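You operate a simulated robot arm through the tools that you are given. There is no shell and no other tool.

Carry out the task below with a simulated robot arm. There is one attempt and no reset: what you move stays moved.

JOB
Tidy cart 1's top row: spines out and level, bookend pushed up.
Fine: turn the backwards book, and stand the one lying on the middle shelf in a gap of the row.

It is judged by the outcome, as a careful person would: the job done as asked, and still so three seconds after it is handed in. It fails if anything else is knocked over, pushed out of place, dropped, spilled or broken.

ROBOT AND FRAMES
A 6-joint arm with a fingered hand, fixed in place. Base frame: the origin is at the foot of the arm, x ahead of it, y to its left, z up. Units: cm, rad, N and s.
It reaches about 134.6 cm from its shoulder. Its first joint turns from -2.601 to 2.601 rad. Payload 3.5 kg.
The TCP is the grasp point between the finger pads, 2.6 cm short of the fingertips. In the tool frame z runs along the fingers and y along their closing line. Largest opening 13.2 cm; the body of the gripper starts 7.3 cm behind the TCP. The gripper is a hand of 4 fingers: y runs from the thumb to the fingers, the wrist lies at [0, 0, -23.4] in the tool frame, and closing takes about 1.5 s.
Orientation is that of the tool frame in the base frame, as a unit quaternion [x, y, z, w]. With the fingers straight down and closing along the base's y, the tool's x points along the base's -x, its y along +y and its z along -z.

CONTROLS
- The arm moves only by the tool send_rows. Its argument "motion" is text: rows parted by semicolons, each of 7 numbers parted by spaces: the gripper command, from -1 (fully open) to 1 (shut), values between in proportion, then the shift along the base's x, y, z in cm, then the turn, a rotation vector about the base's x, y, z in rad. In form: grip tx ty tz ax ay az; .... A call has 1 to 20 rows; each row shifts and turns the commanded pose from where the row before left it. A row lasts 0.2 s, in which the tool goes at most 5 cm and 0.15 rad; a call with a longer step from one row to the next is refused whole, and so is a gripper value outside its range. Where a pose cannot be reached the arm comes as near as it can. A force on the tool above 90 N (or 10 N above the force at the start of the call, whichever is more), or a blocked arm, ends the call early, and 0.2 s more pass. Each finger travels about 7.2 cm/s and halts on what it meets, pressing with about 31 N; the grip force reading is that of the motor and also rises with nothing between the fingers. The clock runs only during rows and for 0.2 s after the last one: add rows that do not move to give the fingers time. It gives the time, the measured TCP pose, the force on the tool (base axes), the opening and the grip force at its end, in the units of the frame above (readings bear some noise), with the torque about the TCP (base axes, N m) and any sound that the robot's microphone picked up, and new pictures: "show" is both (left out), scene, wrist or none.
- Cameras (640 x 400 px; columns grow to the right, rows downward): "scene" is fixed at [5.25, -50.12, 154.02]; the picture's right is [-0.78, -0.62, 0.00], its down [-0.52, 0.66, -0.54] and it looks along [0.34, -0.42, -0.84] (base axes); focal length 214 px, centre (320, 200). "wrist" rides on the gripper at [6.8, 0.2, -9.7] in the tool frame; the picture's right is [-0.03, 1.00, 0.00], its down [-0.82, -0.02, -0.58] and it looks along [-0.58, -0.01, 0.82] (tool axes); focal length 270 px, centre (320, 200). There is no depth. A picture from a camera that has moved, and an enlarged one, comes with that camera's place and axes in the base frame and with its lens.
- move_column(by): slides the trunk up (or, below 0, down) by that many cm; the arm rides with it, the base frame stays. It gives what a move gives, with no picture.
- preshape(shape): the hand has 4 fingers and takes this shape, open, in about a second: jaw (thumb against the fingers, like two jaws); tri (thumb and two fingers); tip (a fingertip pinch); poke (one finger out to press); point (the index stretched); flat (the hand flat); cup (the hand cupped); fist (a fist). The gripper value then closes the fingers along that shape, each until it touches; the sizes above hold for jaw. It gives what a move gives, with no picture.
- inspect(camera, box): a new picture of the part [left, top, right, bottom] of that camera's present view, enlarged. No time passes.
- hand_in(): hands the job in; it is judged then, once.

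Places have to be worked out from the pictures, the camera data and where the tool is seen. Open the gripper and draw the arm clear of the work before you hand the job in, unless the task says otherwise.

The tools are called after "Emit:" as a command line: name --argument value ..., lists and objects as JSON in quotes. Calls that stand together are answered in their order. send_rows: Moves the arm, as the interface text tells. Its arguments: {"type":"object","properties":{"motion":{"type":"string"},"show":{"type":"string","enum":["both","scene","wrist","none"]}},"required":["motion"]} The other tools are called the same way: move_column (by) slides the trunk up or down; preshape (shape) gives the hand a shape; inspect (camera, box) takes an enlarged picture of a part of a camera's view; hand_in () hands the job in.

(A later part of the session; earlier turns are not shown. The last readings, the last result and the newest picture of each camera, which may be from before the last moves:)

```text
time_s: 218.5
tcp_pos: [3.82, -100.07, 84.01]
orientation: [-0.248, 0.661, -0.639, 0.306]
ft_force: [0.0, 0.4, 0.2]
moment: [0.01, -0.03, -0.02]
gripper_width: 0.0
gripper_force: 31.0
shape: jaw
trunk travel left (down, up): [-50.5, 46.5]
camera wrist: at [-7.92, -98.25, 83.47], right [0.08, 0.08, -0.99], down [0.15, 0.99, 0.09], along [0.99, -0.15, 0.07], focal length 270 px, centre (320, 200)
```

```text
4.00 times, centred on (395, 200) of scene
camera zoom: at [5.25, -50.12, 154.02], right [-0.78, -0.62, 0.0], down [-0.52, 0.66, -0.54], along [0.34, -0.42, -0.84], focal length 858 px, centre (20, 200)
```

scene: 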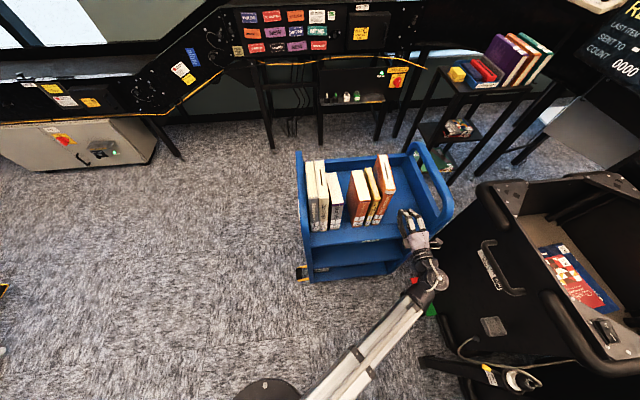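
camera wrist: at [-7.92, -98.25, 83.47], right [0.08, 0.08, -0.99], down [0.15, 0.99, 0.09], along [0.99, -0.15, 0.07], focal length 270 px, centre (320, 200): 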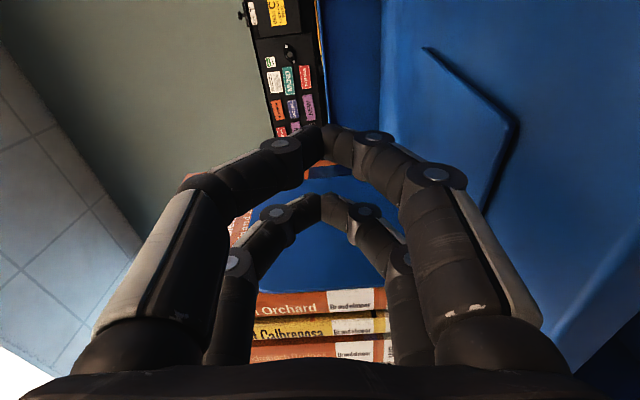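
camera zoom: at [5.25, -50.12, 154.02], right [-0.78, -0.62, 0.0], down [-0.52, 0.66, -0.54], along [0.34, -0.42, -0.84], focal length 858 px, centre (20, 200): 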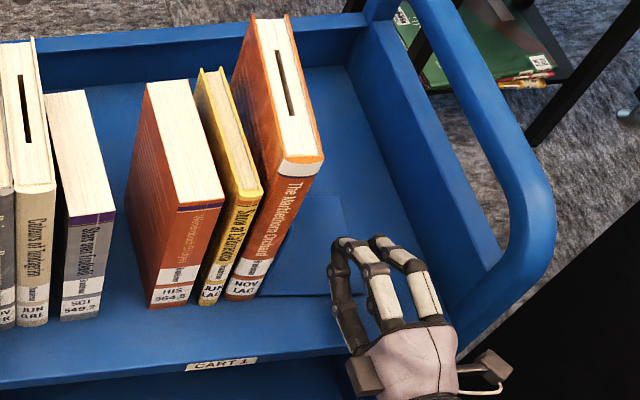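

Clear on both sides. I'll shift 0.8 cm left and advance to q≈85 so the fingertips line up with the rear of the bookend.

Emit:
send_rows --motion "1 0.55 0.55 0 0 0 0; 1 2.4 -2.4 0 0 0 0; 1 2.4 -2.4 0 0 0 0; 1 2 -2 0 0 0 0; 1 1.3 -1.3 0 0 0 0; 1 0 0 0 0 0 0" --show "both"

Emit:
inspect --camera "scene" --box '[330, 150, 460, 250]'

```text
time_s: 219.9
tcp_pos: [12.37, -107.55, 83.99]
orientation: [-0.248, 0.662, -0.639, 0.305]
ft_force: [0.7, -0.2, 0.6]
moment: [0.02, 0.02, 0.0]
gripper_width: 0.0
gripper_force: 30.7
shape: jaw
trunk travel left (down, up): [-50.5, 46.5]
camera wrist: at [0.74, -105.74, 83.46], right [0.08, 0.08, -0.99], down [0.15, 0.98, 0.09], along [0.99, -0.15, 0.07], focal length 270 px, centre (320, 200)
```

scene: 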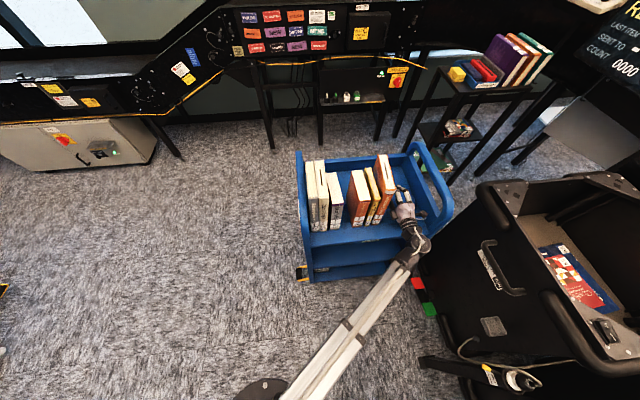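
wrist: 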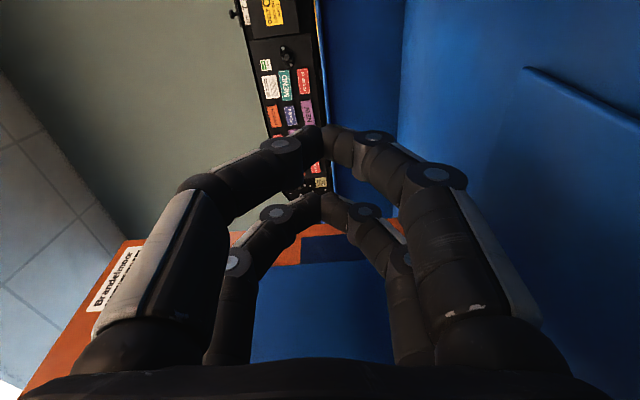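

```text
4.00 times, centred on (395, 200) of scene
camera zoom: at [5.25, -50.12, 154.02], right [-0.78, -0.62, 0.0], down [-0.52, 0.66, -0.54], along [0.34, -0.42, -0.84], focal length 858 px, centre (20, 200)
```

zoom: 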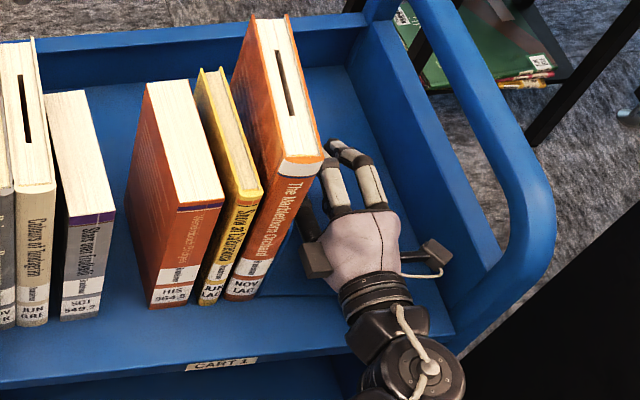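

The stub on the hand's left side would reach the spines at this depth, so I'll pull back 1.9 cm (tips still near the bookend's rear), then move left slowly to contact.

Emit:
send_rows --motion "1 -1.34 1.34 0 0 0 0; 1 0.6 0.6 0 0 0 0; 1 0.6 0.6 0 0 0 0; 1 0.5 0.5 0 0 0 0; 1 0.25 0.25 0 0 0 0; 1 0.2 0.2 0 0 0 0; 1 0 0 0 0 0 0" --show "wrist"

Emit:
inspect --camera "scene" --box '[330, 150, 460, 250]'

```text
time_s: 221.5
tcp_pos: [13.29, -103.98, 84.06]
orientation: [-0.248, 0.661, -0.639, 0.305]
ft_force: [0.4, 0.3, 0.7]
moment: [-0.01, 0.0, -0.02]
gripper_width: 0.01
gripper_force: 30.9
shape: jaw
trunk travel left (down, up): [-50.5, 46.5]
camera wrist: at [1.53, -102.23, 83.47], right [0.08, 0.08, -0.99], down [0.15, 0.98, 0.09], along [0.99, -0.15, 0.07], focal length 270 px, centre (320, 200)
```

wrist: 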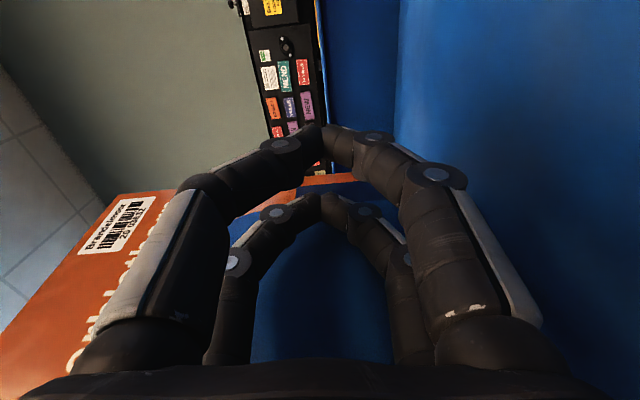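

```text
4.00 times, centred on (395, 200) of scene
camera zoom: at [5.25, -50.12, 154.02], right [-0.78, -0.62, 0.0], down [-0.52, 0.66, -0.54], along [0.34, -0.42, -0.84], focal length 858 px, centre (20, 200)
```

zoom: 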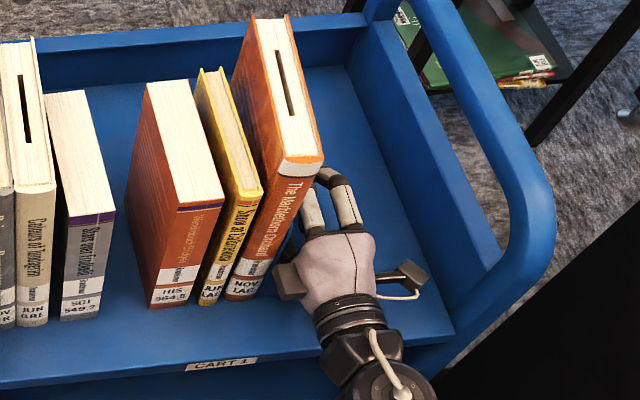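

No contact yet. The left stub is safely in front of the spines. I'll continue left in small steps until it touches the rear of the bookend.

Emit:
send_rows --motion "1 0.18 0.18 0 0 0 0; 1 0.18 0.18 0 0 0 0; 1 0.18 0.18 0 0 0 0; 1 0.18 0.18 0 0 0 0; 1 0 0 0 0 0 0" --show "wrist"

Emit:
inspect --camera "scene" --box '[330, 150, 460, 250]'

```text
time_s: 222.7
tcp_pos: [13.82, -103.35, 84.11]
orientation: [-0.248, 0.661, -0.639, 0.305]
ft_force: [-2.7, -3.2, 0.0]
moment: [-0.06, 0.02, 0.0]
gripper_width: 0.02
gripper_force: 31.2
shape: jaw
trunk travel left (down, up): [-50.5, 46.5]
camera wrist: at [2.2, -101.54, 83.46], right [0.08, 0.08, -0.99], down [0.15, 0.98, 0.09], along [0.99, -0.15, 0.07], focal length 270 px, centre (320, 200)
```

wrist: 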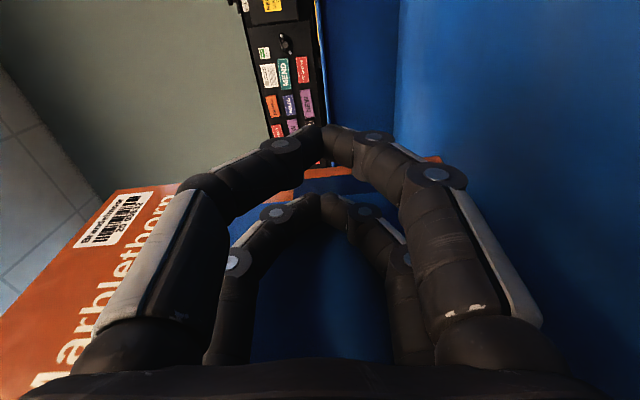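

```text
4.00 times, centred on (395, 200) of scene
camera zoom: at [5.25, -50.12, 154.02], right [-0.78, -0.62, 0.0], down [-0.52, 0.66, -0.54], along [0.34, -0.42, -0.84], focal length 858 px, centre (20, 200)
```

zoom: 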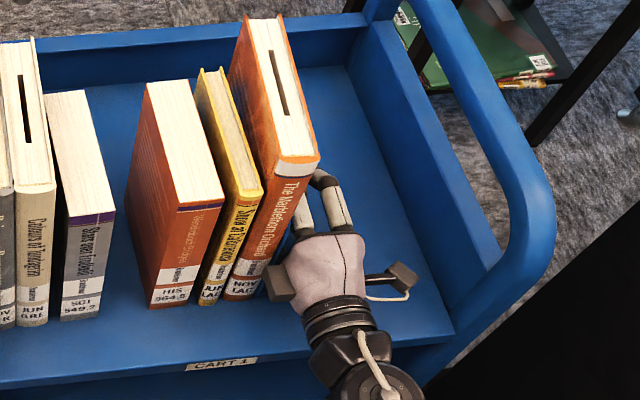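

Contact with about 4 N, and book 5's rear has begun to swing left. I'll continue 0.8 cm.

Emit:
send_rows --motion "1 0.14 0.14 0 0 0 0; 1 0.14 0.14 0 0 0 0; 1 0.14 0.14 0 0 0 0; 1 0.14 0.14 0 0 0 0; 1 0 0 0 0 0 0" --show "wrist"

Emit:
inspect --camera "scene" --box '[330, 150, 460, 250]'

```text
time_s: 223.9
tcp_pos: [14.48, -102.8, 83.95]
orientation: [-0.247, 0.661, -0.639, 0.306]
ft_force: [-3.7, -2.3, 0.4]
moment: [-0.09, 0.09, 0.08]
gripper_width: 0.01
gripper_force: 31.4
shape: jaw
trunk travel left (down, up): [-50.5, 46.5]
camera wrist: at [2.79, -100.98, 83.46], right [0.08, 0.08, -0.99], down [0.15, 0.98, 0.09], along [0.99, -0.15, 0.07], focal length 270 px, centre (320, 200)
```

wrist: 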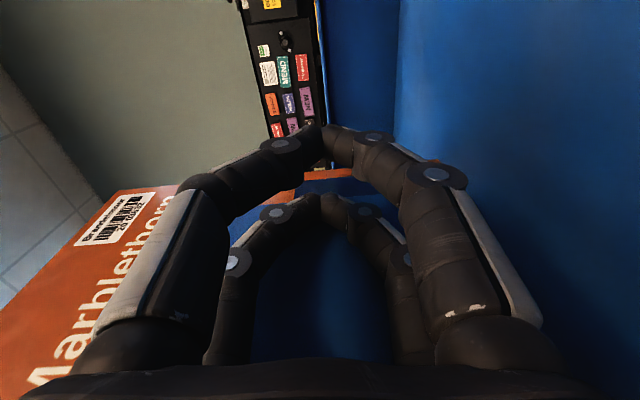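

```text
4.00 times, centred on (395, 200) of scene
camera zoom: at [5.25, -50.12, 154.02], right [-0.78, -0.62, 0.0], down [-0.52, 0.66, -0.54], along [0.34, -0.42, -0.84], focal length 858 px, centre (20, 200)
```

zoom: 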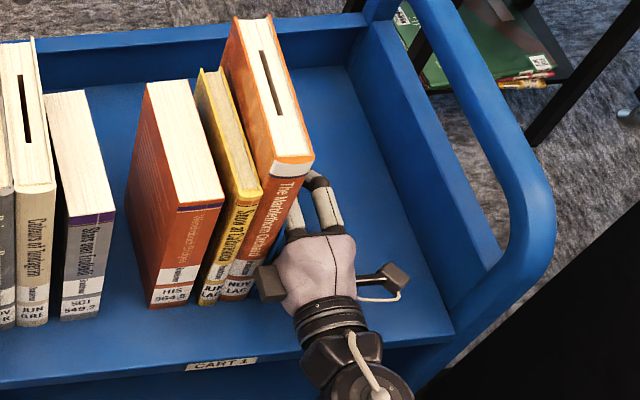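

The yaw is down to roughly 3.5°, though the push makes book 5 lean a little. I'll release to let it settle, then look.

Emit:
send_rows --motion "1 -0.2 -0.2 0 0 0 0; 1 -0.4 -0.4 0 0 0 0; 1 -0.4 -0.4 0 0 0 0; 1 0 0 0 0 0 0" --show "none"

Emit:
inspect --camera "scene" --box '[330, 150, 460, 250]'

```text
time_s: 224.9
tcp_pos: [13.62, -103.74, 84.05]
orientation: [-0.247, 0.661, -0.639, 0.306]
ft_force: [-0.1, 0.6, 0.1]
moment: [-0.01, 0.0, -0.03]
gripper_width: 0.02
gripper_force: 31.1
shape: jaw
trunk travel left (down, up): [-50.5, 46.5]
```

```text
4.00 times, centred on (395, 200) of scene
camera zoom: at [5.25, -50.12, 154.02], right [-0.78, -0.62, 0.0], down [-0.52, 0.66, -0.54], along [0.34, -0.42, -0.84], focal length 858 px, centre (20, 200)
```

zoom: 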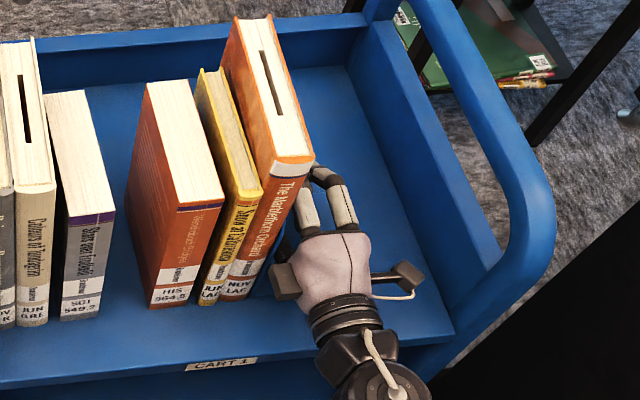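

Book 5 now leans about 2° onto the yellow book and is still turned about 3.5°. Pushing won't fix that cleanly, so I'll grip it from the top, where it stands 3 cm taller than its neighbours, and set it straight. First I'll withdraw the hand and re-orient it.

Emit:
send_rows --motion "1 -1 -1 0 0 0 0; 1 -1.3 -1.3 0 0 0 0; 1 -2.5 2.5 0 0 0 0; 1 -3 3 0 0 0 0; 1 -3 3 0 0 0 0; 1 -3 3 0 0 0 0; 1 -3 3 0 0 0 0; 1 -3 3 0 0 0 0; 1 0 0 0 0 0 0" --show "scene"

Emit:
inspect --camera "scene" --box '[330, 150, 460, 250]'

```text
time_s: 226.9
tcp_pos: [-6.54, -88.52, 84.02]
orientation: [-0.248, 0.661, -0.639, 0.306]
ft_force: [0.1, -1.0, 0.6]
moment: [-0.01, -0.01, -0.01]
gripper_width: 0.01
gripper_force: 31.6
shape: jaw
trunk travel left (down, up): [-50.5, 46.5]
```

scene: 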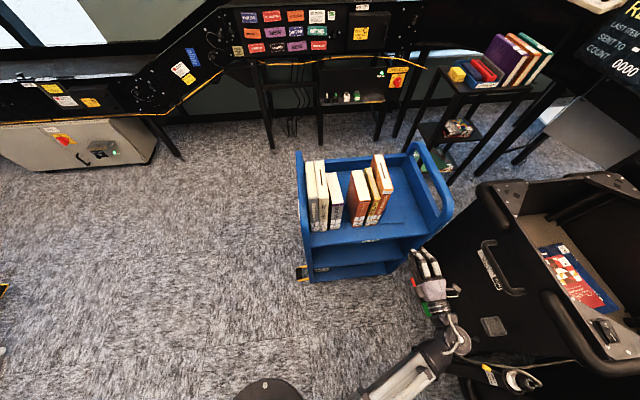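

```text
4.00 times, centred on (395, 200) of scene
camera zoom: at [5.25, -50.12, 154.02], right [-0.78, -0.62, 0.0], down [-0.52, 0.66, -0.54], along [0.34, -0.42, -0.84], focal length 858 px, centre (20, 200)
```

zoom: 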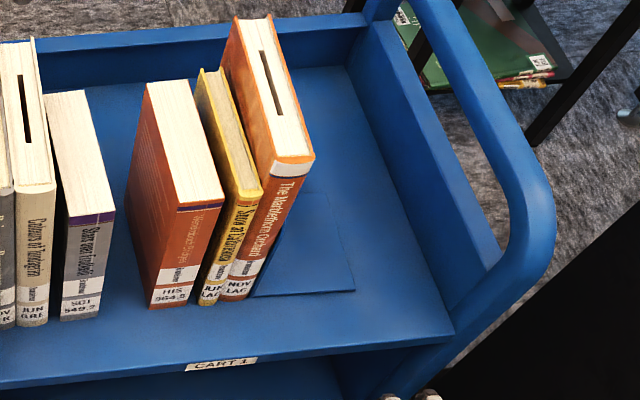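

I have a better idea for a low, straight push: with the jaw fully open and the hand edge-on, the lower finger pair runs parallel to the books just above the shelf, while the upper pair passes over the bookend. I'll open the jaw, raise 2.6 cm and slide in.

Emit:
move_column --by 2.6

Emit:
send_rows --motion "0.3 0 0 0 0 0 -0.02; -0.5 0 0 0 0 0 0; -1 0 0 0 0 0 0; -1 0 0 0 0 0 0; -1 0 0 0 0 0 0; -1 0 0 0 0 0 0; -1 2.4 -2.4 0 0 0 0; -1 2.4 -2.4 0 0 0 0; -1 0 0 0 0 0 0" --show "both"

Emit:
inspect --camera "scene" --box '[330, 150, 460, 260]'

```text
time_s: 227.7
tcp_pos: [-6.37, -88.59, 86.6]
orientation: [-0.248, 0.661, -0.64, 0.305]
ft_force: [0.9, 0.1, 0.5]
moment: [0.01, 0.0, -0.03]
gripper_width: 0.01
gripper_force: 30.5
shape: jaw
trunk travel left (down, up): [-53.1, 43.9]
```

```text
time_s: 229.7
tcp_pos: [-1.65, -93.46, 86.74]
orientation: [-0.241, 0.664, -0.641, 0.298]
ft_force: [-0.8, 0.0, -0.3]
moment: [0.0, 0.03, -0.02]
gripper_width: 13.2
gripper_force: 0.0
shape: jaw
trunk travel left (down, up): [-53.1, 43.9]
camera wrist: at [-13.23, -91.36, 86.06], right [0.08, 0.08, -0.99], down [0.17, 0.98, 0.09], along [0.98, -0.17, 0.07], focal length 270 px, centre (320, 200)
```

scene: 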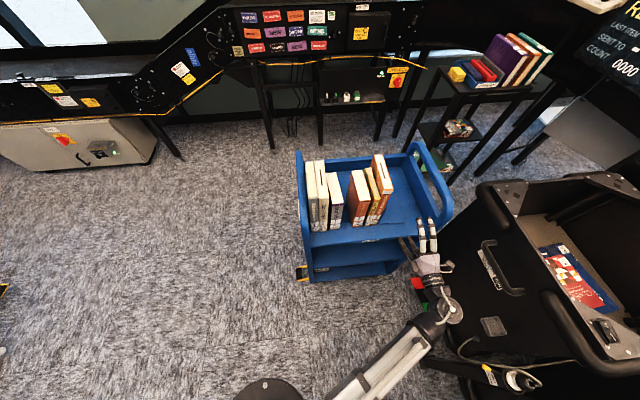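
wrist: 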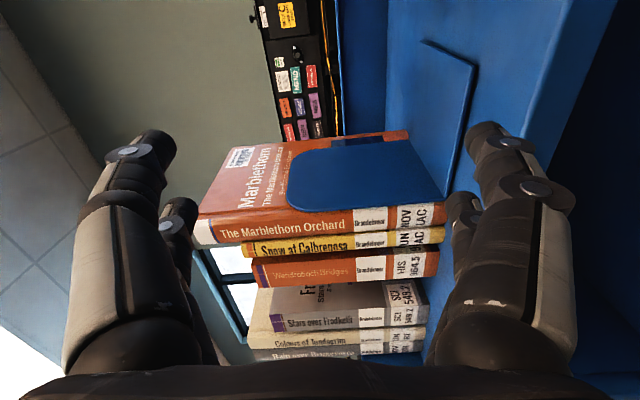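

```text
3.64 times, centred on (395, 205) of scene
camera zoom: at [5.25, -50.12, 154.02], right [-0.78, -0.62, 0.0], down [-0.52, 0.66, -0.54], along [0.34, -0.42, -0.84], focal length 780 px, centre (47, 182)
```

zoom: 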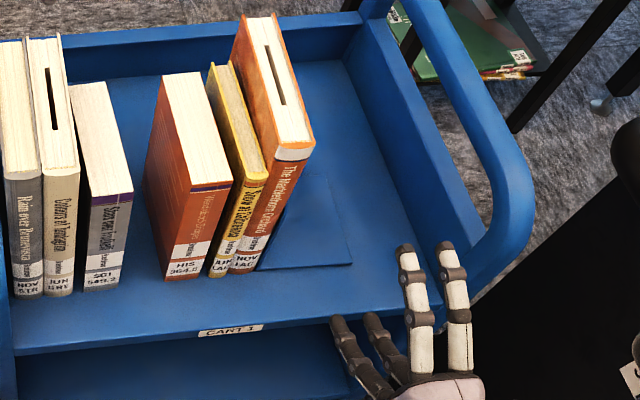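

That view is very helpful: the bookend sits flush on book 5 and the lower fingers ride just above the shelf. I'll advance to q≈82 beside the bookend.

Emit:
send_rows --motion "-1 2.4 -2.4 0 0 0 0; -1 2.6 -2.6 0 0 0 0; -1 2.6 -2.6 0 0 0 0; -1 2.5 -2.5 0 0 0 0; -1 1.9 -1.9 0 0 0 0; -1 0 0 0 0 0 0" --show "both"

Emit:
inspect --camera "scene" --box '[330, 150, 460, 250]'

```text
time_s: 231.1
tcp_pos: [10.34, -105.49, 86.68]
orientation: [-0.241, 0.664, -0.642, 0.299]
ft_force: [0.0, -0.3, 0.5]
moment: [0.03, 0.0, -0.01]
gripper_width: 13.17
gripper_force: 0.0
shape: jaw
trunk travel left (down, up): [-53.1, 43.9]
camera wrist: at [-1.23, -103.34, 86.06], right [0.08, 0.08, -0.99], down [0.17, 0.98, 0.09], along [0.98, -0.17, 0.07], focal length 270 px, centre (320, 200)
```

scene: 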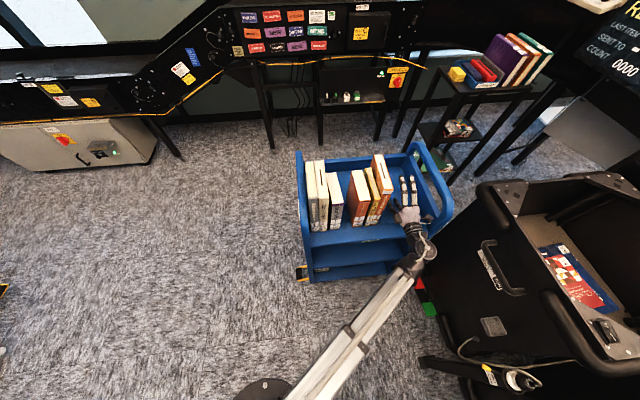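
wrist: 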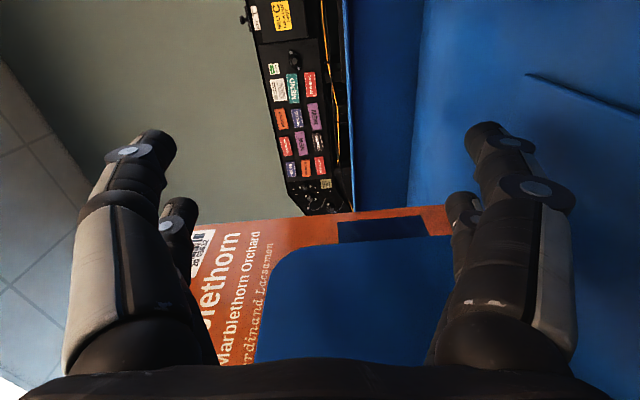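

```text
4.00 times, centred on (395, 200) of scene
camera zoom: at [5.25, -50.12, 154.02], right [-0.78, -0.62, 0.0], down [-0.52, 0.66, -0.54], along [0.34, -0.42, -0.84], focal length 858 px, centre (20, 200)
```

zoom: 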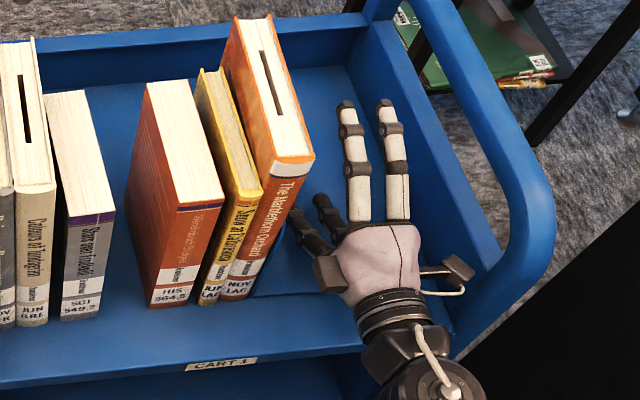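

The lower pair will meet the bookend's foot first. I'll move left to contact.

Emit:
send_rows --motion "-1 0.5 0.5 0 0 0 0; -1 0.6 0.6 0 0 0 0; -1 0.6 0.6 0 0 0 0; -1 0.5 0.5 0 0 0 0; -1 0.25 0.25 0 0 0 0; -1 0.2 0.2 0 0 0 0; -1 0.2 0.2 0 0 0 0; -1 0 0 0 0 0 0" --show "wrist"

Emit:
inspect --camera "scene" --box '[330, 150, 460, 250]'

```text
time_s: 232.9
tcp_pos: [13.24, -102.4, 86.59]
orientation: [-0.241, 0.663, -0.643, 0.299]
ft_force: [0.3, 1.0, -0.2]
moment: [-0.03, 0.02, 0.04]
gripper_width: 13.19
gripper_force: 0.1
shape: jaw
trunk travel left (down, up): [-53.1, 43.9]
camera wrist: at [1.62, -100.49, 86.08], right [0.08, 0.08, -0.99], down [0.17, 0.98, 0.09], along [0.98, -0.17, 0.07], focal length 270 px, centre (320, 200)
```

wrist: 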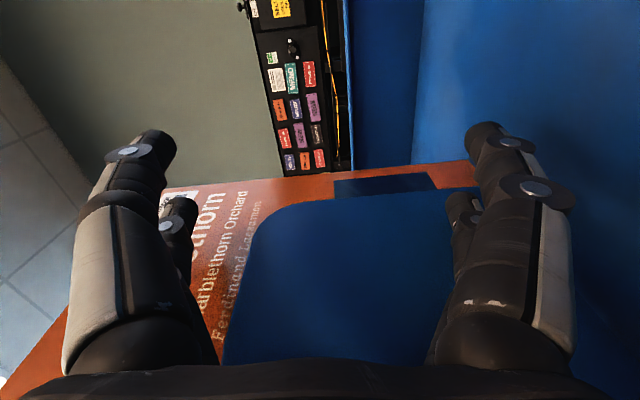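

```text
4.00 times, centred on (395, 200) of scene
camera zoom: at [5.25, -50.12, 154.02], right [-0.78, -0.62, 0.0], down [-0.52, 0.66, -0.54], along [0.34, -0.42, -0.84], focal length 858 px, centre (20, 200)
```

zoom: 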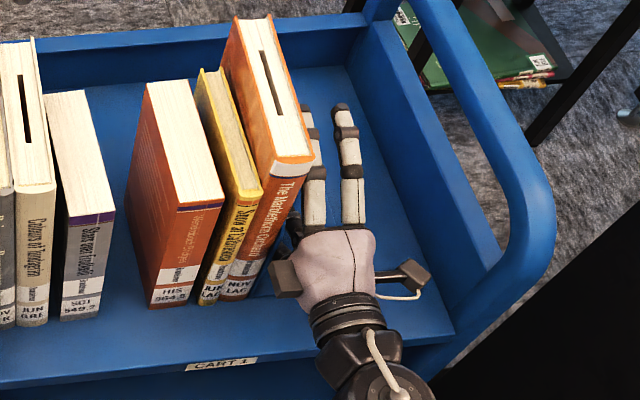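

Emit:
send_rows --motion "-1 0.15 0.15 0 0 0 0; -1 0.15 0.15 0 0 0 0; -1 0.15 0.15 0 0 0 0; -1 0 0 0 0 0 0" --show "wrist"

Emit:
inspect --camera "scene" --box '[330, 150, 460, 250]'

```text
time_s: 233.9
tcp_pos: [13.81, -101.98, 86.6]
orientation: [-0.241, 0.664, -0.642, 0.298]
ft_force: [-3.8, -2.6, 0.5]
moment: [-0.18, 0.22, 0.02]
gripper_width: 13.19
gripper_force: 0.1
shape: jaw
trunk travel left (down, up): [-53.1, 43.9]
camera wrist: at [2.08, -100.05, 86.05], right [0.08, 0.08, -0.99], down [0.17, 0.98, 0.09], along [0.98, -0.17, 0.07], focal length 270 px, centre (320, 200)
```

wrist: 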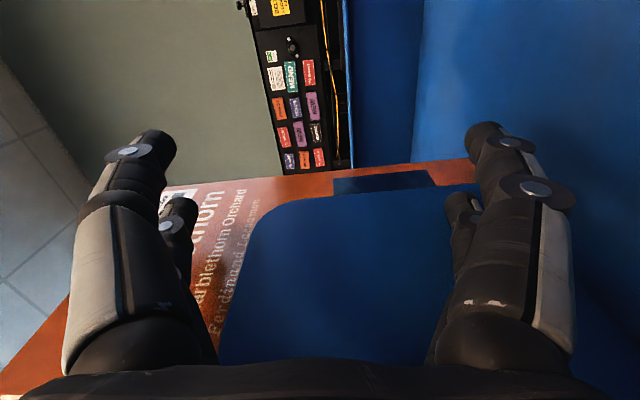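

```text
4.00 times, centred on (395, 200) of scene
camera zoom: at [5.25, -50.12, 154.02], right [-0.78, -0.62, 0.0], down [-0.52, 0.66, -0.54], along [0.34, -0.42, -0.84], focal length 858 px, centre (20, 200)
```

zoom: 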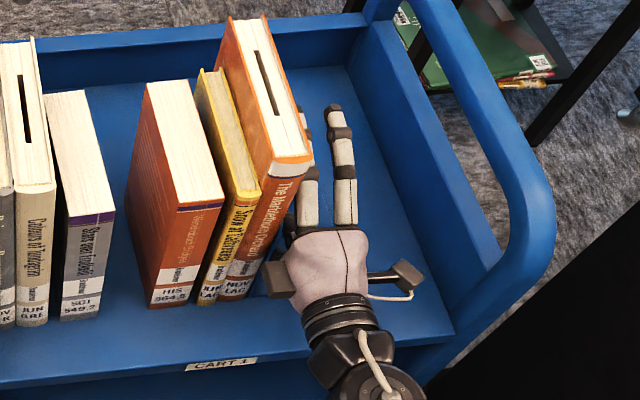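

Contact is low (about 6 cm below the hand axis, as intended) with 4.5 N. I'll continue 1 cm and check that book 5 stays upright.

Emit:
send_rows --motion "-1 0.14 0.14 0 0 0 0; -1 0.14 0.14 0 0 0 0; -1 0.14 0.14 0 0 0 0; -1 0.14 0.14 0 0 0 0; -1 0.14 0.14 0 0 0 0; -1 0 0 0 0 0 0" --show "wrist"

Emit:
inspect --camera "scene" --box '[330, 150, 460, 250]'

```text
time_s: 235.3
tcp_pos: [14.4, -101.52, 86.75]
orientation: [-0.241, 0.663, -0.643, 0.298]
ft_force: [-3.0, -2.8, -0.2]
moment: [-0.21, 0.21, 0.03]
gripper_width: 13.17
gripper_force: 0.1
shape: jaw
trunk travel left (down, up): [-53.1, 43.9]
camera wrist: at [2.79, -99.36, 86.05], right [0.08, 0.08, -0.99], down [0.17, 0.98, 0.09], along [0.98, -0.17, 0.07], focal length 270 px, centre (320, 200)
```

wrist: 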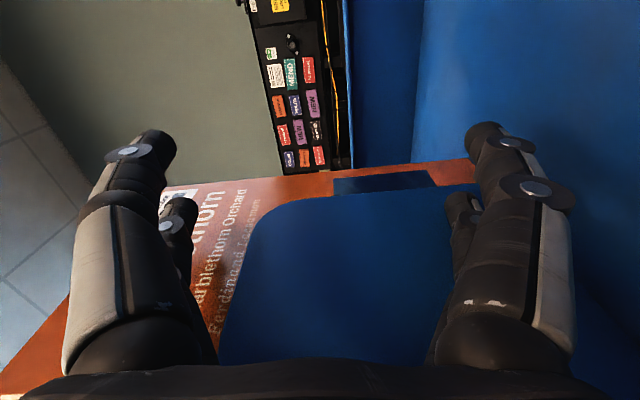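

```text
4.00 times, centred on (395, 200) of scene
camera zoom: at [5.25, -50.12, 154.02], right [-0.78, -0.62, 0.0], down [-0.52, 0.66, -0.54], along [0.34, -0.42, -0.84], focal length 858 px, centre (20, 200)
```

zoom: 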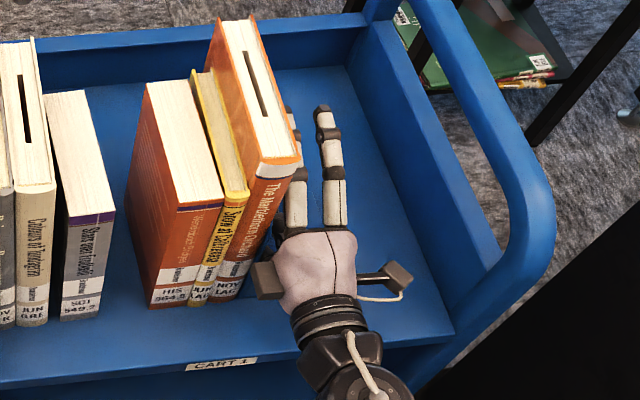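

It is moving squarely as a group, with contact staying low. I'll continue in 1.4 cm strokes.

Emit:
send_rows --motion "-1 0.14 0.14 0 0 0 0; -1 0.14 0.14 0 0 0 0; -1 0.14 0.14 0 0 0 0; -1 0.14 0.14 0 0 0 0; -1 0.14 0.14 0 0 0 0; -1 0.14 0.14 0 0 0 0; -1 0.14 0.14 0 0 0 0; -1 0 0 0 0 0 0" --show "wrist"

Emit:
inspect --camera "scene" --box '[320, 150, 450, 250]'

```text
time_s: 237.1
tcp_pos: [15.35, -100.36, 86.68]
orientation: [-0.241, 0.663, -0.643, 0.298]
ft_force: [-4.3, -3.9, -0.4]
moment: [-0.28, 0.29, 0.04]
gripper_width: 13.16
gripper_force: 0.0
shape: jaw
trunk travel left (down, up): [-53.1, 43.9]
camera wrist: at [3.75, -98.37, 86.05], right [0.08, 0.08, -0.99], down [0.17, 0.98, 0.09], along [0.98, -0.17, 0.07], focal length 270 px, centre (320, 200)
```

wrist: 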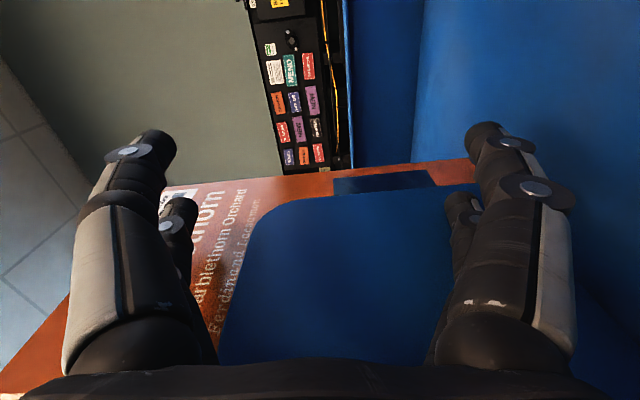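

```text
4.00 times, centred on (385, 200) of scene
camera zoom: at [5.25, -50.12, 154.02], right [-0.78, -0.62, 0.0], down [-0.52, 0.66, -0.54], along [0.34, -0.42, -0.84], focal length 858 px, centre (60, 200)
```

zoom: 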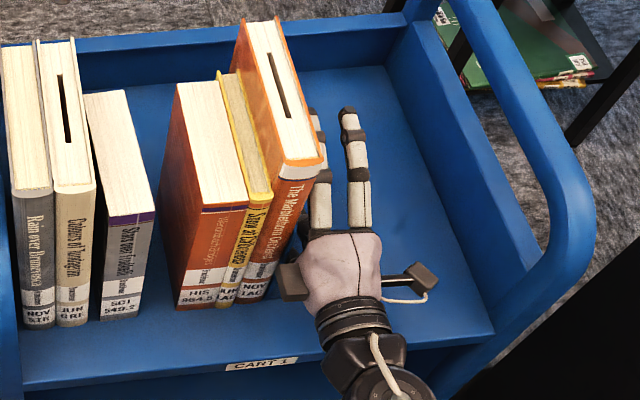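

Excellent: books 4, yellow, 5 and the bookend now slide as one tight, upright group. I'll continue toward book 3 in 2 cm strokes.

Emit:
send_rows --motion "-1 0.14 0.14 0 0 0 0; -1 0.14 0.14 0 0 0 0; -1 0.14 0.14 0 0 0 0; -1 0.14 0.14 0 0 0 0; -1 0.14 0.14 0 0 0 0; -1 0.14 0.14 0 0 0 0; -1 0.14 0.14 0 0 0 0; -1 0.14 0.14 0 0 0 0; -1 0.14 0.14 0 0 0 0; -1 0.14 0.14 0 0 0 0; -1 0 0 0 0 0 0" --show "none"

Emit:
inspect --camera "scene" --box '[320, 150, 450, 250]'

```text
time_s: 239.5
tcp_pos: [16.78, -98.97, 86.63]
orientation: [-0.241, 0.664, -0.642, 0.298]
ft_force: [-3.8, -4.2, 0.1]
moment: [-0.3, 0.31, 0.01]
gripper_width: 13.19
gripper_force: 0.1
shape: jaw
trunk travel left (down, up): [-53.1, 43.9]
```

```text
4.00 times, centred on (385, 200) of scene
camera zoom: at [5.25, -50.12, 154.02], right [-0.78, -0.62, 0.0], down [-0.52, 0.66, -0.54], along [0.34, -0.42, -0.84], focal length 858 px, centre (60, 200)
```

zoom: 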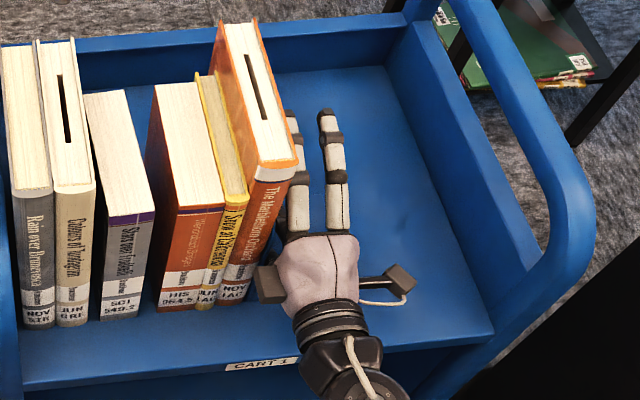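

Still square and upright, with about 2 cm left to book 3. Continuing.

Emit:
send_rows --motion "-1 0.14 0.14 0 0 0 0; -1 0.14 0.14 0 0 0 0; -1 0.14 0.14 0 0 0 0; -1 0.14 0.14 0 0 0 0; -1 0.14 0.14 0 0 0 0; -1 0.14 0.14 0 0 0 0; -1 0.14 0.14 0 0 0 0; -1 0.14 0.14 0 0 0 0; -1 0.14 0.14 0 0 0 0; -1 0.14 0.14 0 0 0 0; -1 0 0 0 0 0 0" --show "wrist"

Emit:
inspect --camera "scene" --box '[310, 150, 440, 250]'

```text
time_s: 241.9
tcp_pos: [18.11, -97.66, 86.69]
orientation: [-0.241, 0.664, -0.642, 0.299]
ft_force: [-4.2, -3.9, -0.1]
moment: [-0.28, 0.28, 0.03]
gripper_width: 13.2
gripper_force: 0.1
shape: jaw
trunk travel left (down, up): [-53.1, 43.9]
camera wrist: at [6.55, -95.58, 86.05], right [0.08, 0.08, -0.99], down [0.17, 0.98, 0.09], along [0.98, -0.17, 0.07], focal length 270 px, centre (320, 200)
```

wrist: 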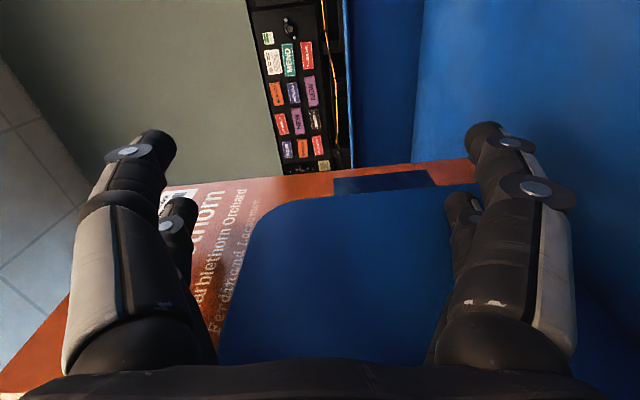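

```text
4.00 times, centred on (375, 200) of scene
camera zoom: at [5.25, -50.12, 154.02], right [-0.78, -0.62, 0.0], down [-0.52, 0.66, -0.54], along [0.34, -0.42, -0.84], focal length 858 px, centre (100, 200)
```

zoom: 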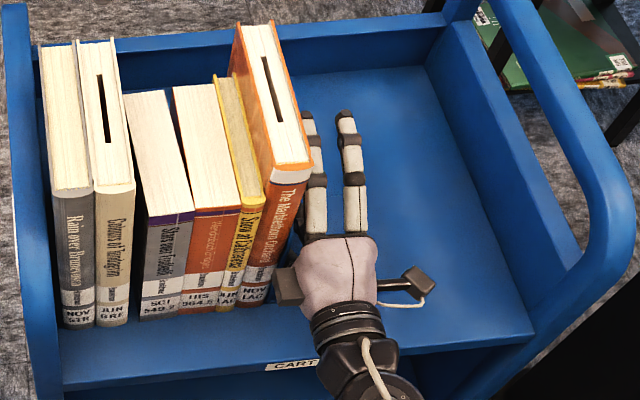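

The group has reached book 3. About 1 cm more should close up to book 2; I'll go gently and watch the force.

Emit:
send_rows --motion "-1 0.14 0.14 0 0 0 0; -1 0.14 0.14 0 0 0 0; -1 0.14 0.14 0 0 0 0; -1 0.14 0.14 0 0 0 0; -1 0 0 0 0 0 0" --show "none"

Emit:
inspect --camera "scene" --box '[310, 150, 440, 250]'

```text
time_s: 243.1
tcp_pos: [18.81, -97.03, 86.6]
orientation: [-0.24, 0.664, -0.642, 0.299]
ft_force: [-4.0, -3.9, -0.5]
moment: [-0.27, 0.35, 0.08]
gripper_width: 13.21
gripper_force: 0.0
shape: jaw
trunk travel left (down, up): [-53.1, 43.9]
```

```text
4.00 times, centred on (375, 200) of scene
camera zoom: at [5.25, -50.12, 154.02], right [-0.78, -0.62, 0.0], down [-0.52, 0.66, -0.54], along [0.34, -0.42, -0.84], focal length 858 px, centre (100, 200)
```

zoom: 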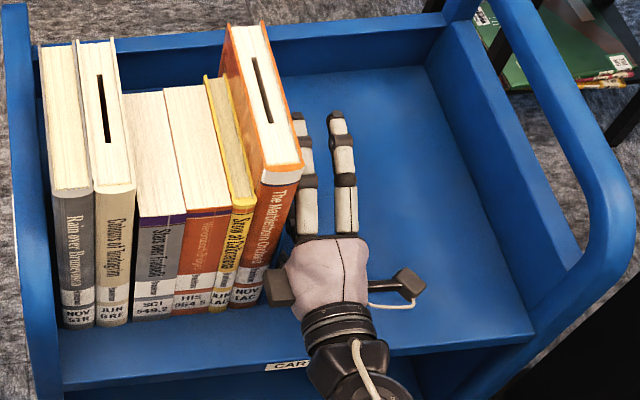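

Nearly closed. One more half centimetre.

Emit:
send_rows --motion "-1 0.1 0.1 0 0 0 0; -1 0.1 0.1 0 0 0 0; -1 0.1 0.1 0 0 0 0; -1 0 0 0 0 0 0" --show "wrist"

Emit:
inspect --camera "scene" --box '[310, 150, 440, 250]'

```text
time_s: 244.1
tcp_pos: [18.95, -96.68, 86.6]
orientation: [-0.241, 0.664, -0.642, 0.298]
ft_force: [-5.4, -6.1, -0.1]
moment: [-0.35, 0.37, 0.03]
gripper_width: 13.19
gripper_force: 0.0
shape: jaw
trunk travel left (down, up): [-53.1, 43.9]
camera wrist: at [7.42, -94.71, 86.04], right [0.08, 0.08, -0.99], down [0.17, 0.98, 0.09], along [0.98, -0.17, 0.07], focal length 270 px, centre (320, 200)
```

wrist: 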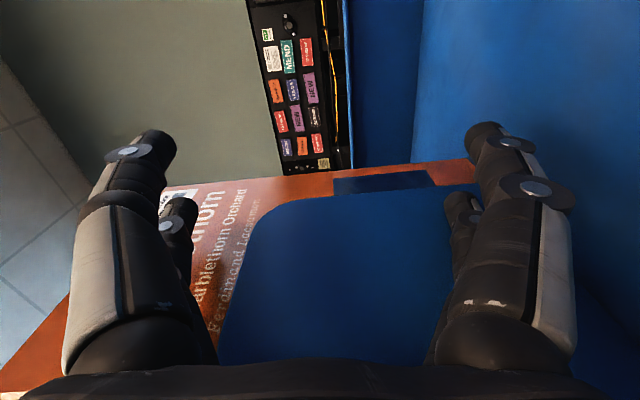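

```text
4.00 times, centred on (375, 200) of scene
camera zoom: at [5.25, -50.12, 154.02], right [-0.78, -0.62, 0.0], down [-0.52, 0.66, -0.54], along [0.34, -0.42, -0.84], focal length 858 px, centre (100, 200)
```

zoom: 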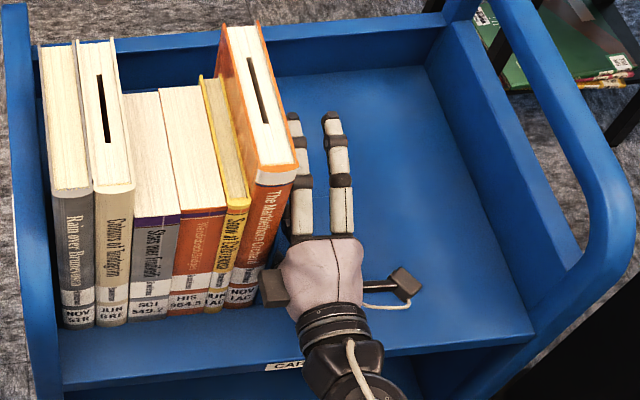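

The row is now closed up (8 N). One last tiny nudge to snug it, then I'll back off.

Emit:
send_rows --motion "-1 0.08 0.08 0 0 0 0; -1 0.08 0.08 0 0 0 0; -1 0 0 0 0 0 0" --show "none"

Emit:
send_rows --motion "-1 -0.2 -0.2 0 0 0 0; -1 -0.5 -0.5 0 0 0 0; -1 -0.8 -0.8 0 0 0 0; -1 -1 -1 0 0 0 0; -1 0 0 0 0 0 0" --show "wrist"

Emit:
inspect --camera "scene" --box '[310, 150, 440, 250]'

```text
time_s: 244.9
tcp_pos: [19.13, -96.58, 86.55]
orientation: [-0.24, 0.664, -0.642, 0.299]
ft_force: [-8.1, -7.8, -0.6]
moment: [-0.46, 0.55, 0.07]
gripper_width: 13.2
gripper_force: 0.0
shape: jaw
trunk travel left (down, up): [-53.1, 43.9]
```

```text
time_s: 246.1
tcp_pos: [16.64, -98.98, 86.72]
orientation: [-0.241, 0.665, -0.641, 0.299]
ft_force: [0.0, -0.1, -1.0]
moment: [0.01, 0.0, 0.01]
gripper_width: 13.2
gripper_force: 0.1
shape: jaw
trunk travel left (down, up): [-53.1, 43.9]
camera wrist: at [5.11, -97.01, 86.07], right [0.08, 0.08, -0.99], down [0.17, 0.98, 0.09], along [0.98, -0.17, 0.07], focal length 270 px, centre (320, 200)
```

wrist: 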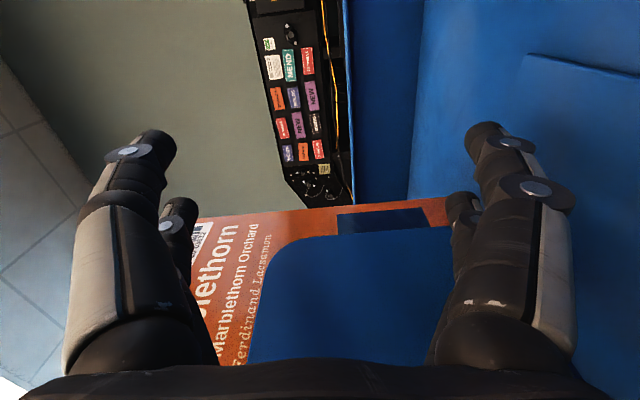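

```text
4.00 times, centred on (375, 200) of scene
camera zoom: at [5.25, -50.12, 154.02], right [-0.78, -0.62, 0.0], down [-0.52, 0.66, -0.54], along [0.34, -0.42, -0.84], focal length 858 px, centre (100, 200)
```

zoom: 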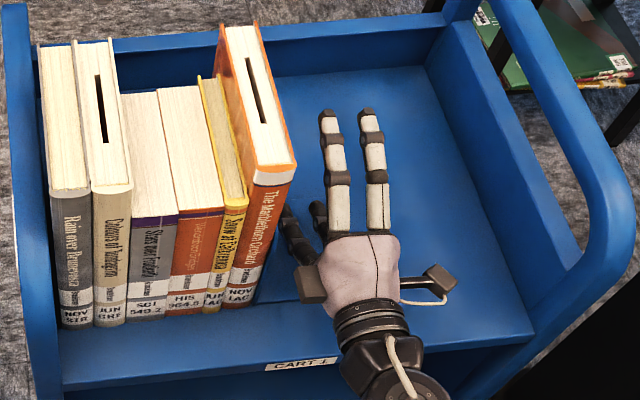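

The row is now tight: six books, spines out, bookend against the last one. I'll withdraw the hand and inspect the levelling from the front.

Emit:
send_rows --motion "-1 -1 -1 0 0 0 0; -1 -1 -1 0 0 0 0; -1 -2.4 2.4 0 0 0 0; -1 -2.8 2.8 0 0 0 0; -1 -2.8 2.8 0 0 0 0; -1 -2.8 2.8 0 0 0 0; -1 -2.8 2.8 0 0 0 0; -1 -2.8 2.8 0 0 0 0; -1 0 0 0 0 0 0" --show "both"

Emit:
inspect --camera "scene" --box '[300, 150, 430, 250]'

Emit:
inspect --camera "scene" --box '[300, 200, 380, 250]'

```text
time_s: 248.1
tcp_pos: [-1.61, -84.6, 86.51]
orientation: [-0.242, 0.664, -0.641, 0.299]
ft_force: [-0.3, 0.4, 0.6]
moment: [-0.01, -0.04, 0.02]
gripper_width: 13.17
gripper_force: 0.1
shape: jaw
trunk travel left (down, up): [-53.1, 43.9]
camera wrist: at [-13.31, -82.57, 86.06], right [0.08, 0.08, -0.99], down [0.17, 0.98, 0.09], along [0.98, -0.17, 0.07], focal length 270 px, centre (320, 200)
```

scene: 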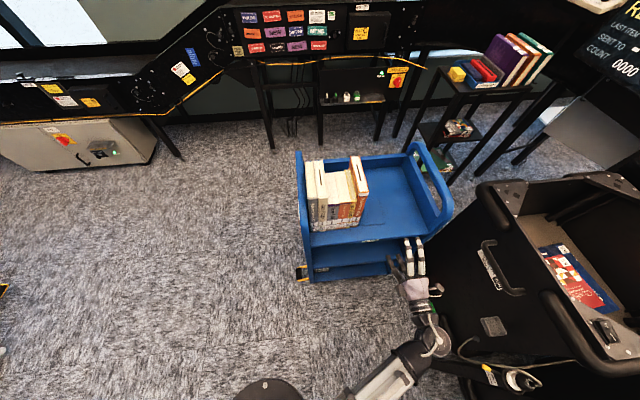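
wrist: 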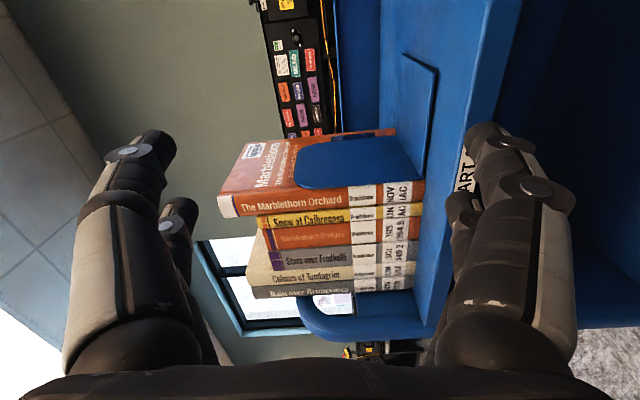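

```text
4.00 times, centred on (365, 200) of scene
camera zoom: at [5.25, -50.12, 154.02], right [-0.78, -0.62, 0.0], down [-0.52, 0.66, -0.54], along [0.34, -0.42, -0.84], focal length 858 px, centre (140, 200)
```

zoom: 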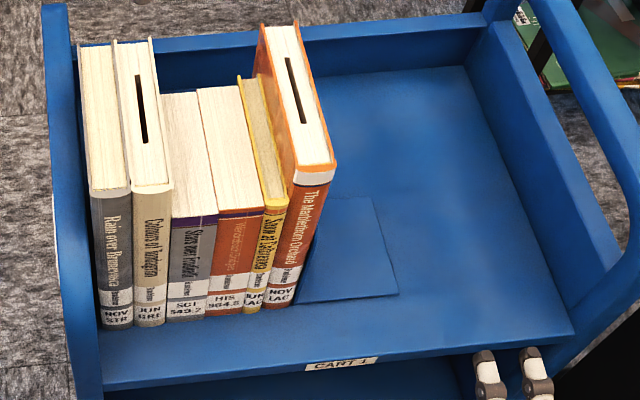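

```text
8.00 times, centred on (340, 225) of scene
camera zoom: at [5.25, -50.12, 154.02], right [-0.78, -0.62, 0.0], down [-0.52, 0.66, -0.54], along [0.34, -0.42, -0.84], focal length 1716 px, centre (160, 0)
```

zoom: 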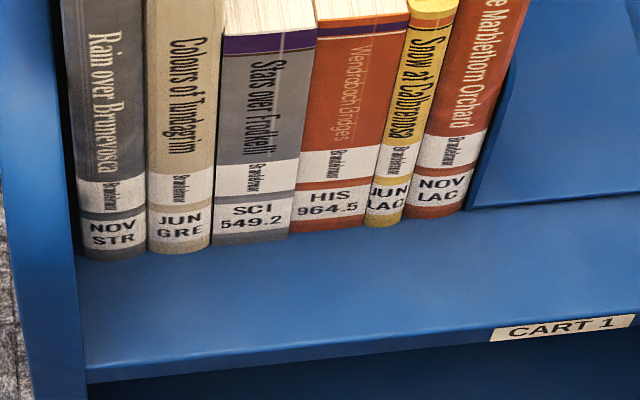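

The result looks very neat from above: six spines out, closed up, bookend flush. I'll measure the spine line more precisely from this side view before deciding if any touch-up is needed.

Emit:
inspect --camera "wrist" --box '[330, 150, 490, 310]'

Emit:
inspect --camera "wrist" --box '[200, 120, 480, 310]'

```text
2.50 times, centred on (410, 230) of wrist
camera zoom: at [-13.31, -82.57, 86.06], right [0.08, 0.08, -0.99], down [0.17, 0.98, 0.09], along [0.98, -0.17, 0.07], focal length 676 px, centre (95, 125)
```

zoom: 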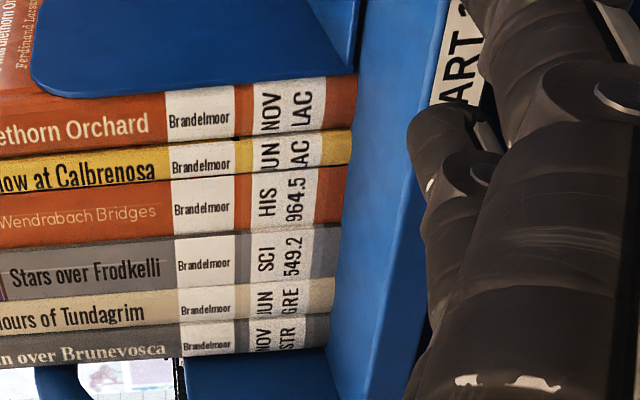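

```text
2.11 times, centred on (340, 215) of wrist
camera zoom: at [-13.31, -82.57, 86.06], right [0.08, 0.08, -0.99], down [0.17, 0.98, 0.09], along [0.98, -0.17, 0.07], focal length 569 px, centre (278, 168)
```

zoom: 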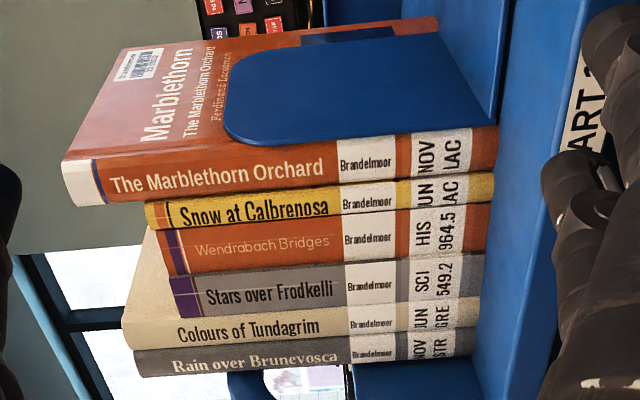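

By the front-edge distances, books 1–2 sit about 0.5 cm further forward than book 5. I'll make a small touch-up: close the hand and press books 1 and 2 back a few millimetres together, to the common stop.

Emit:
send_rows --motion "1 3.4 2.58 0 0 0 0; 1 3.4 2.58 0 0 0 0; 1 3.4 2.58 0 0 0 0; 1 3.4 2.58 0 0 0 0; 1 3.4 2.58 0 0 0 0; 1 3.4 2.58 0 0 0 0; 1 0 0 0 0 0 0" --show "both"

Emit:
inspect --camera "scene" --box '[280, 170, 400, 270]'

```text
time_s: 249.7
tcp_pos: [18.82, -69.09, 86.58]
orientation: [-0.241, 0.664, -0.642, 0.299]
ft_force: [0.7, 0.0, -0.2]
moment: [0.0, 0.03, 0.02]
gripper_width: 0.0
gripper_force: 31.2
shape: jaw
trunk travel left (down, up): [-53.1, 43.9]
camera wrist: at [7.21, -67.07, 86.05], right [0.08, 0.08, -0.99], down [0.17, 0.98, 0.09], along [0.98, -0.17, 0.07], focal length 270 px, centre (320, 200)
```

scene: 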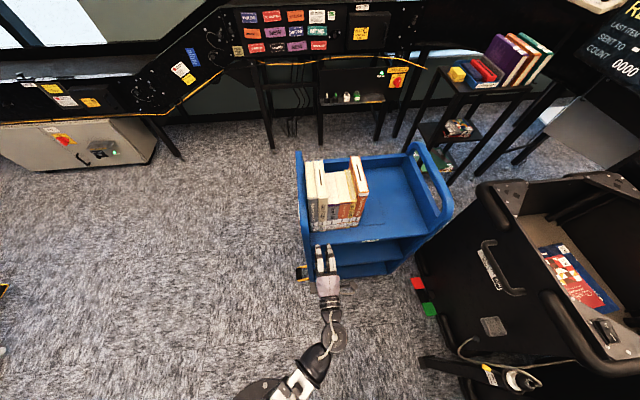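
wrist: 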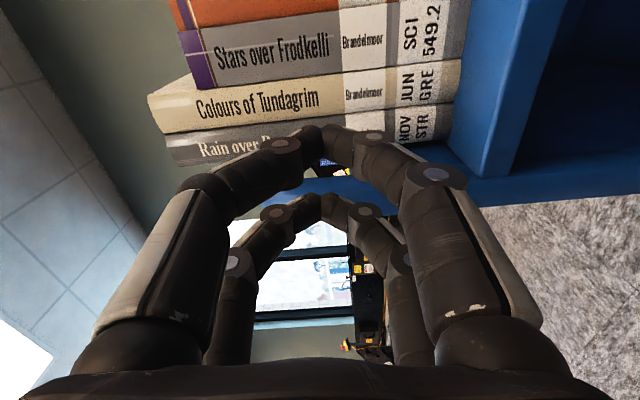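

```text
4.00 times, centred on (340, 220) of scene
camera zoom: at [5.25, -50.12, 154.02], right [-0.78, -0.62, 0.0], down [-0.52, 0.66, -0.54], along [0.34, -0.42, -0.84], focal length 858 px, centre (240, 120)
```

zoom: 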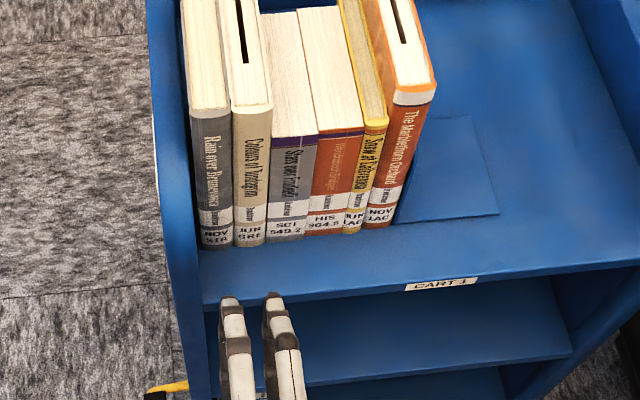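

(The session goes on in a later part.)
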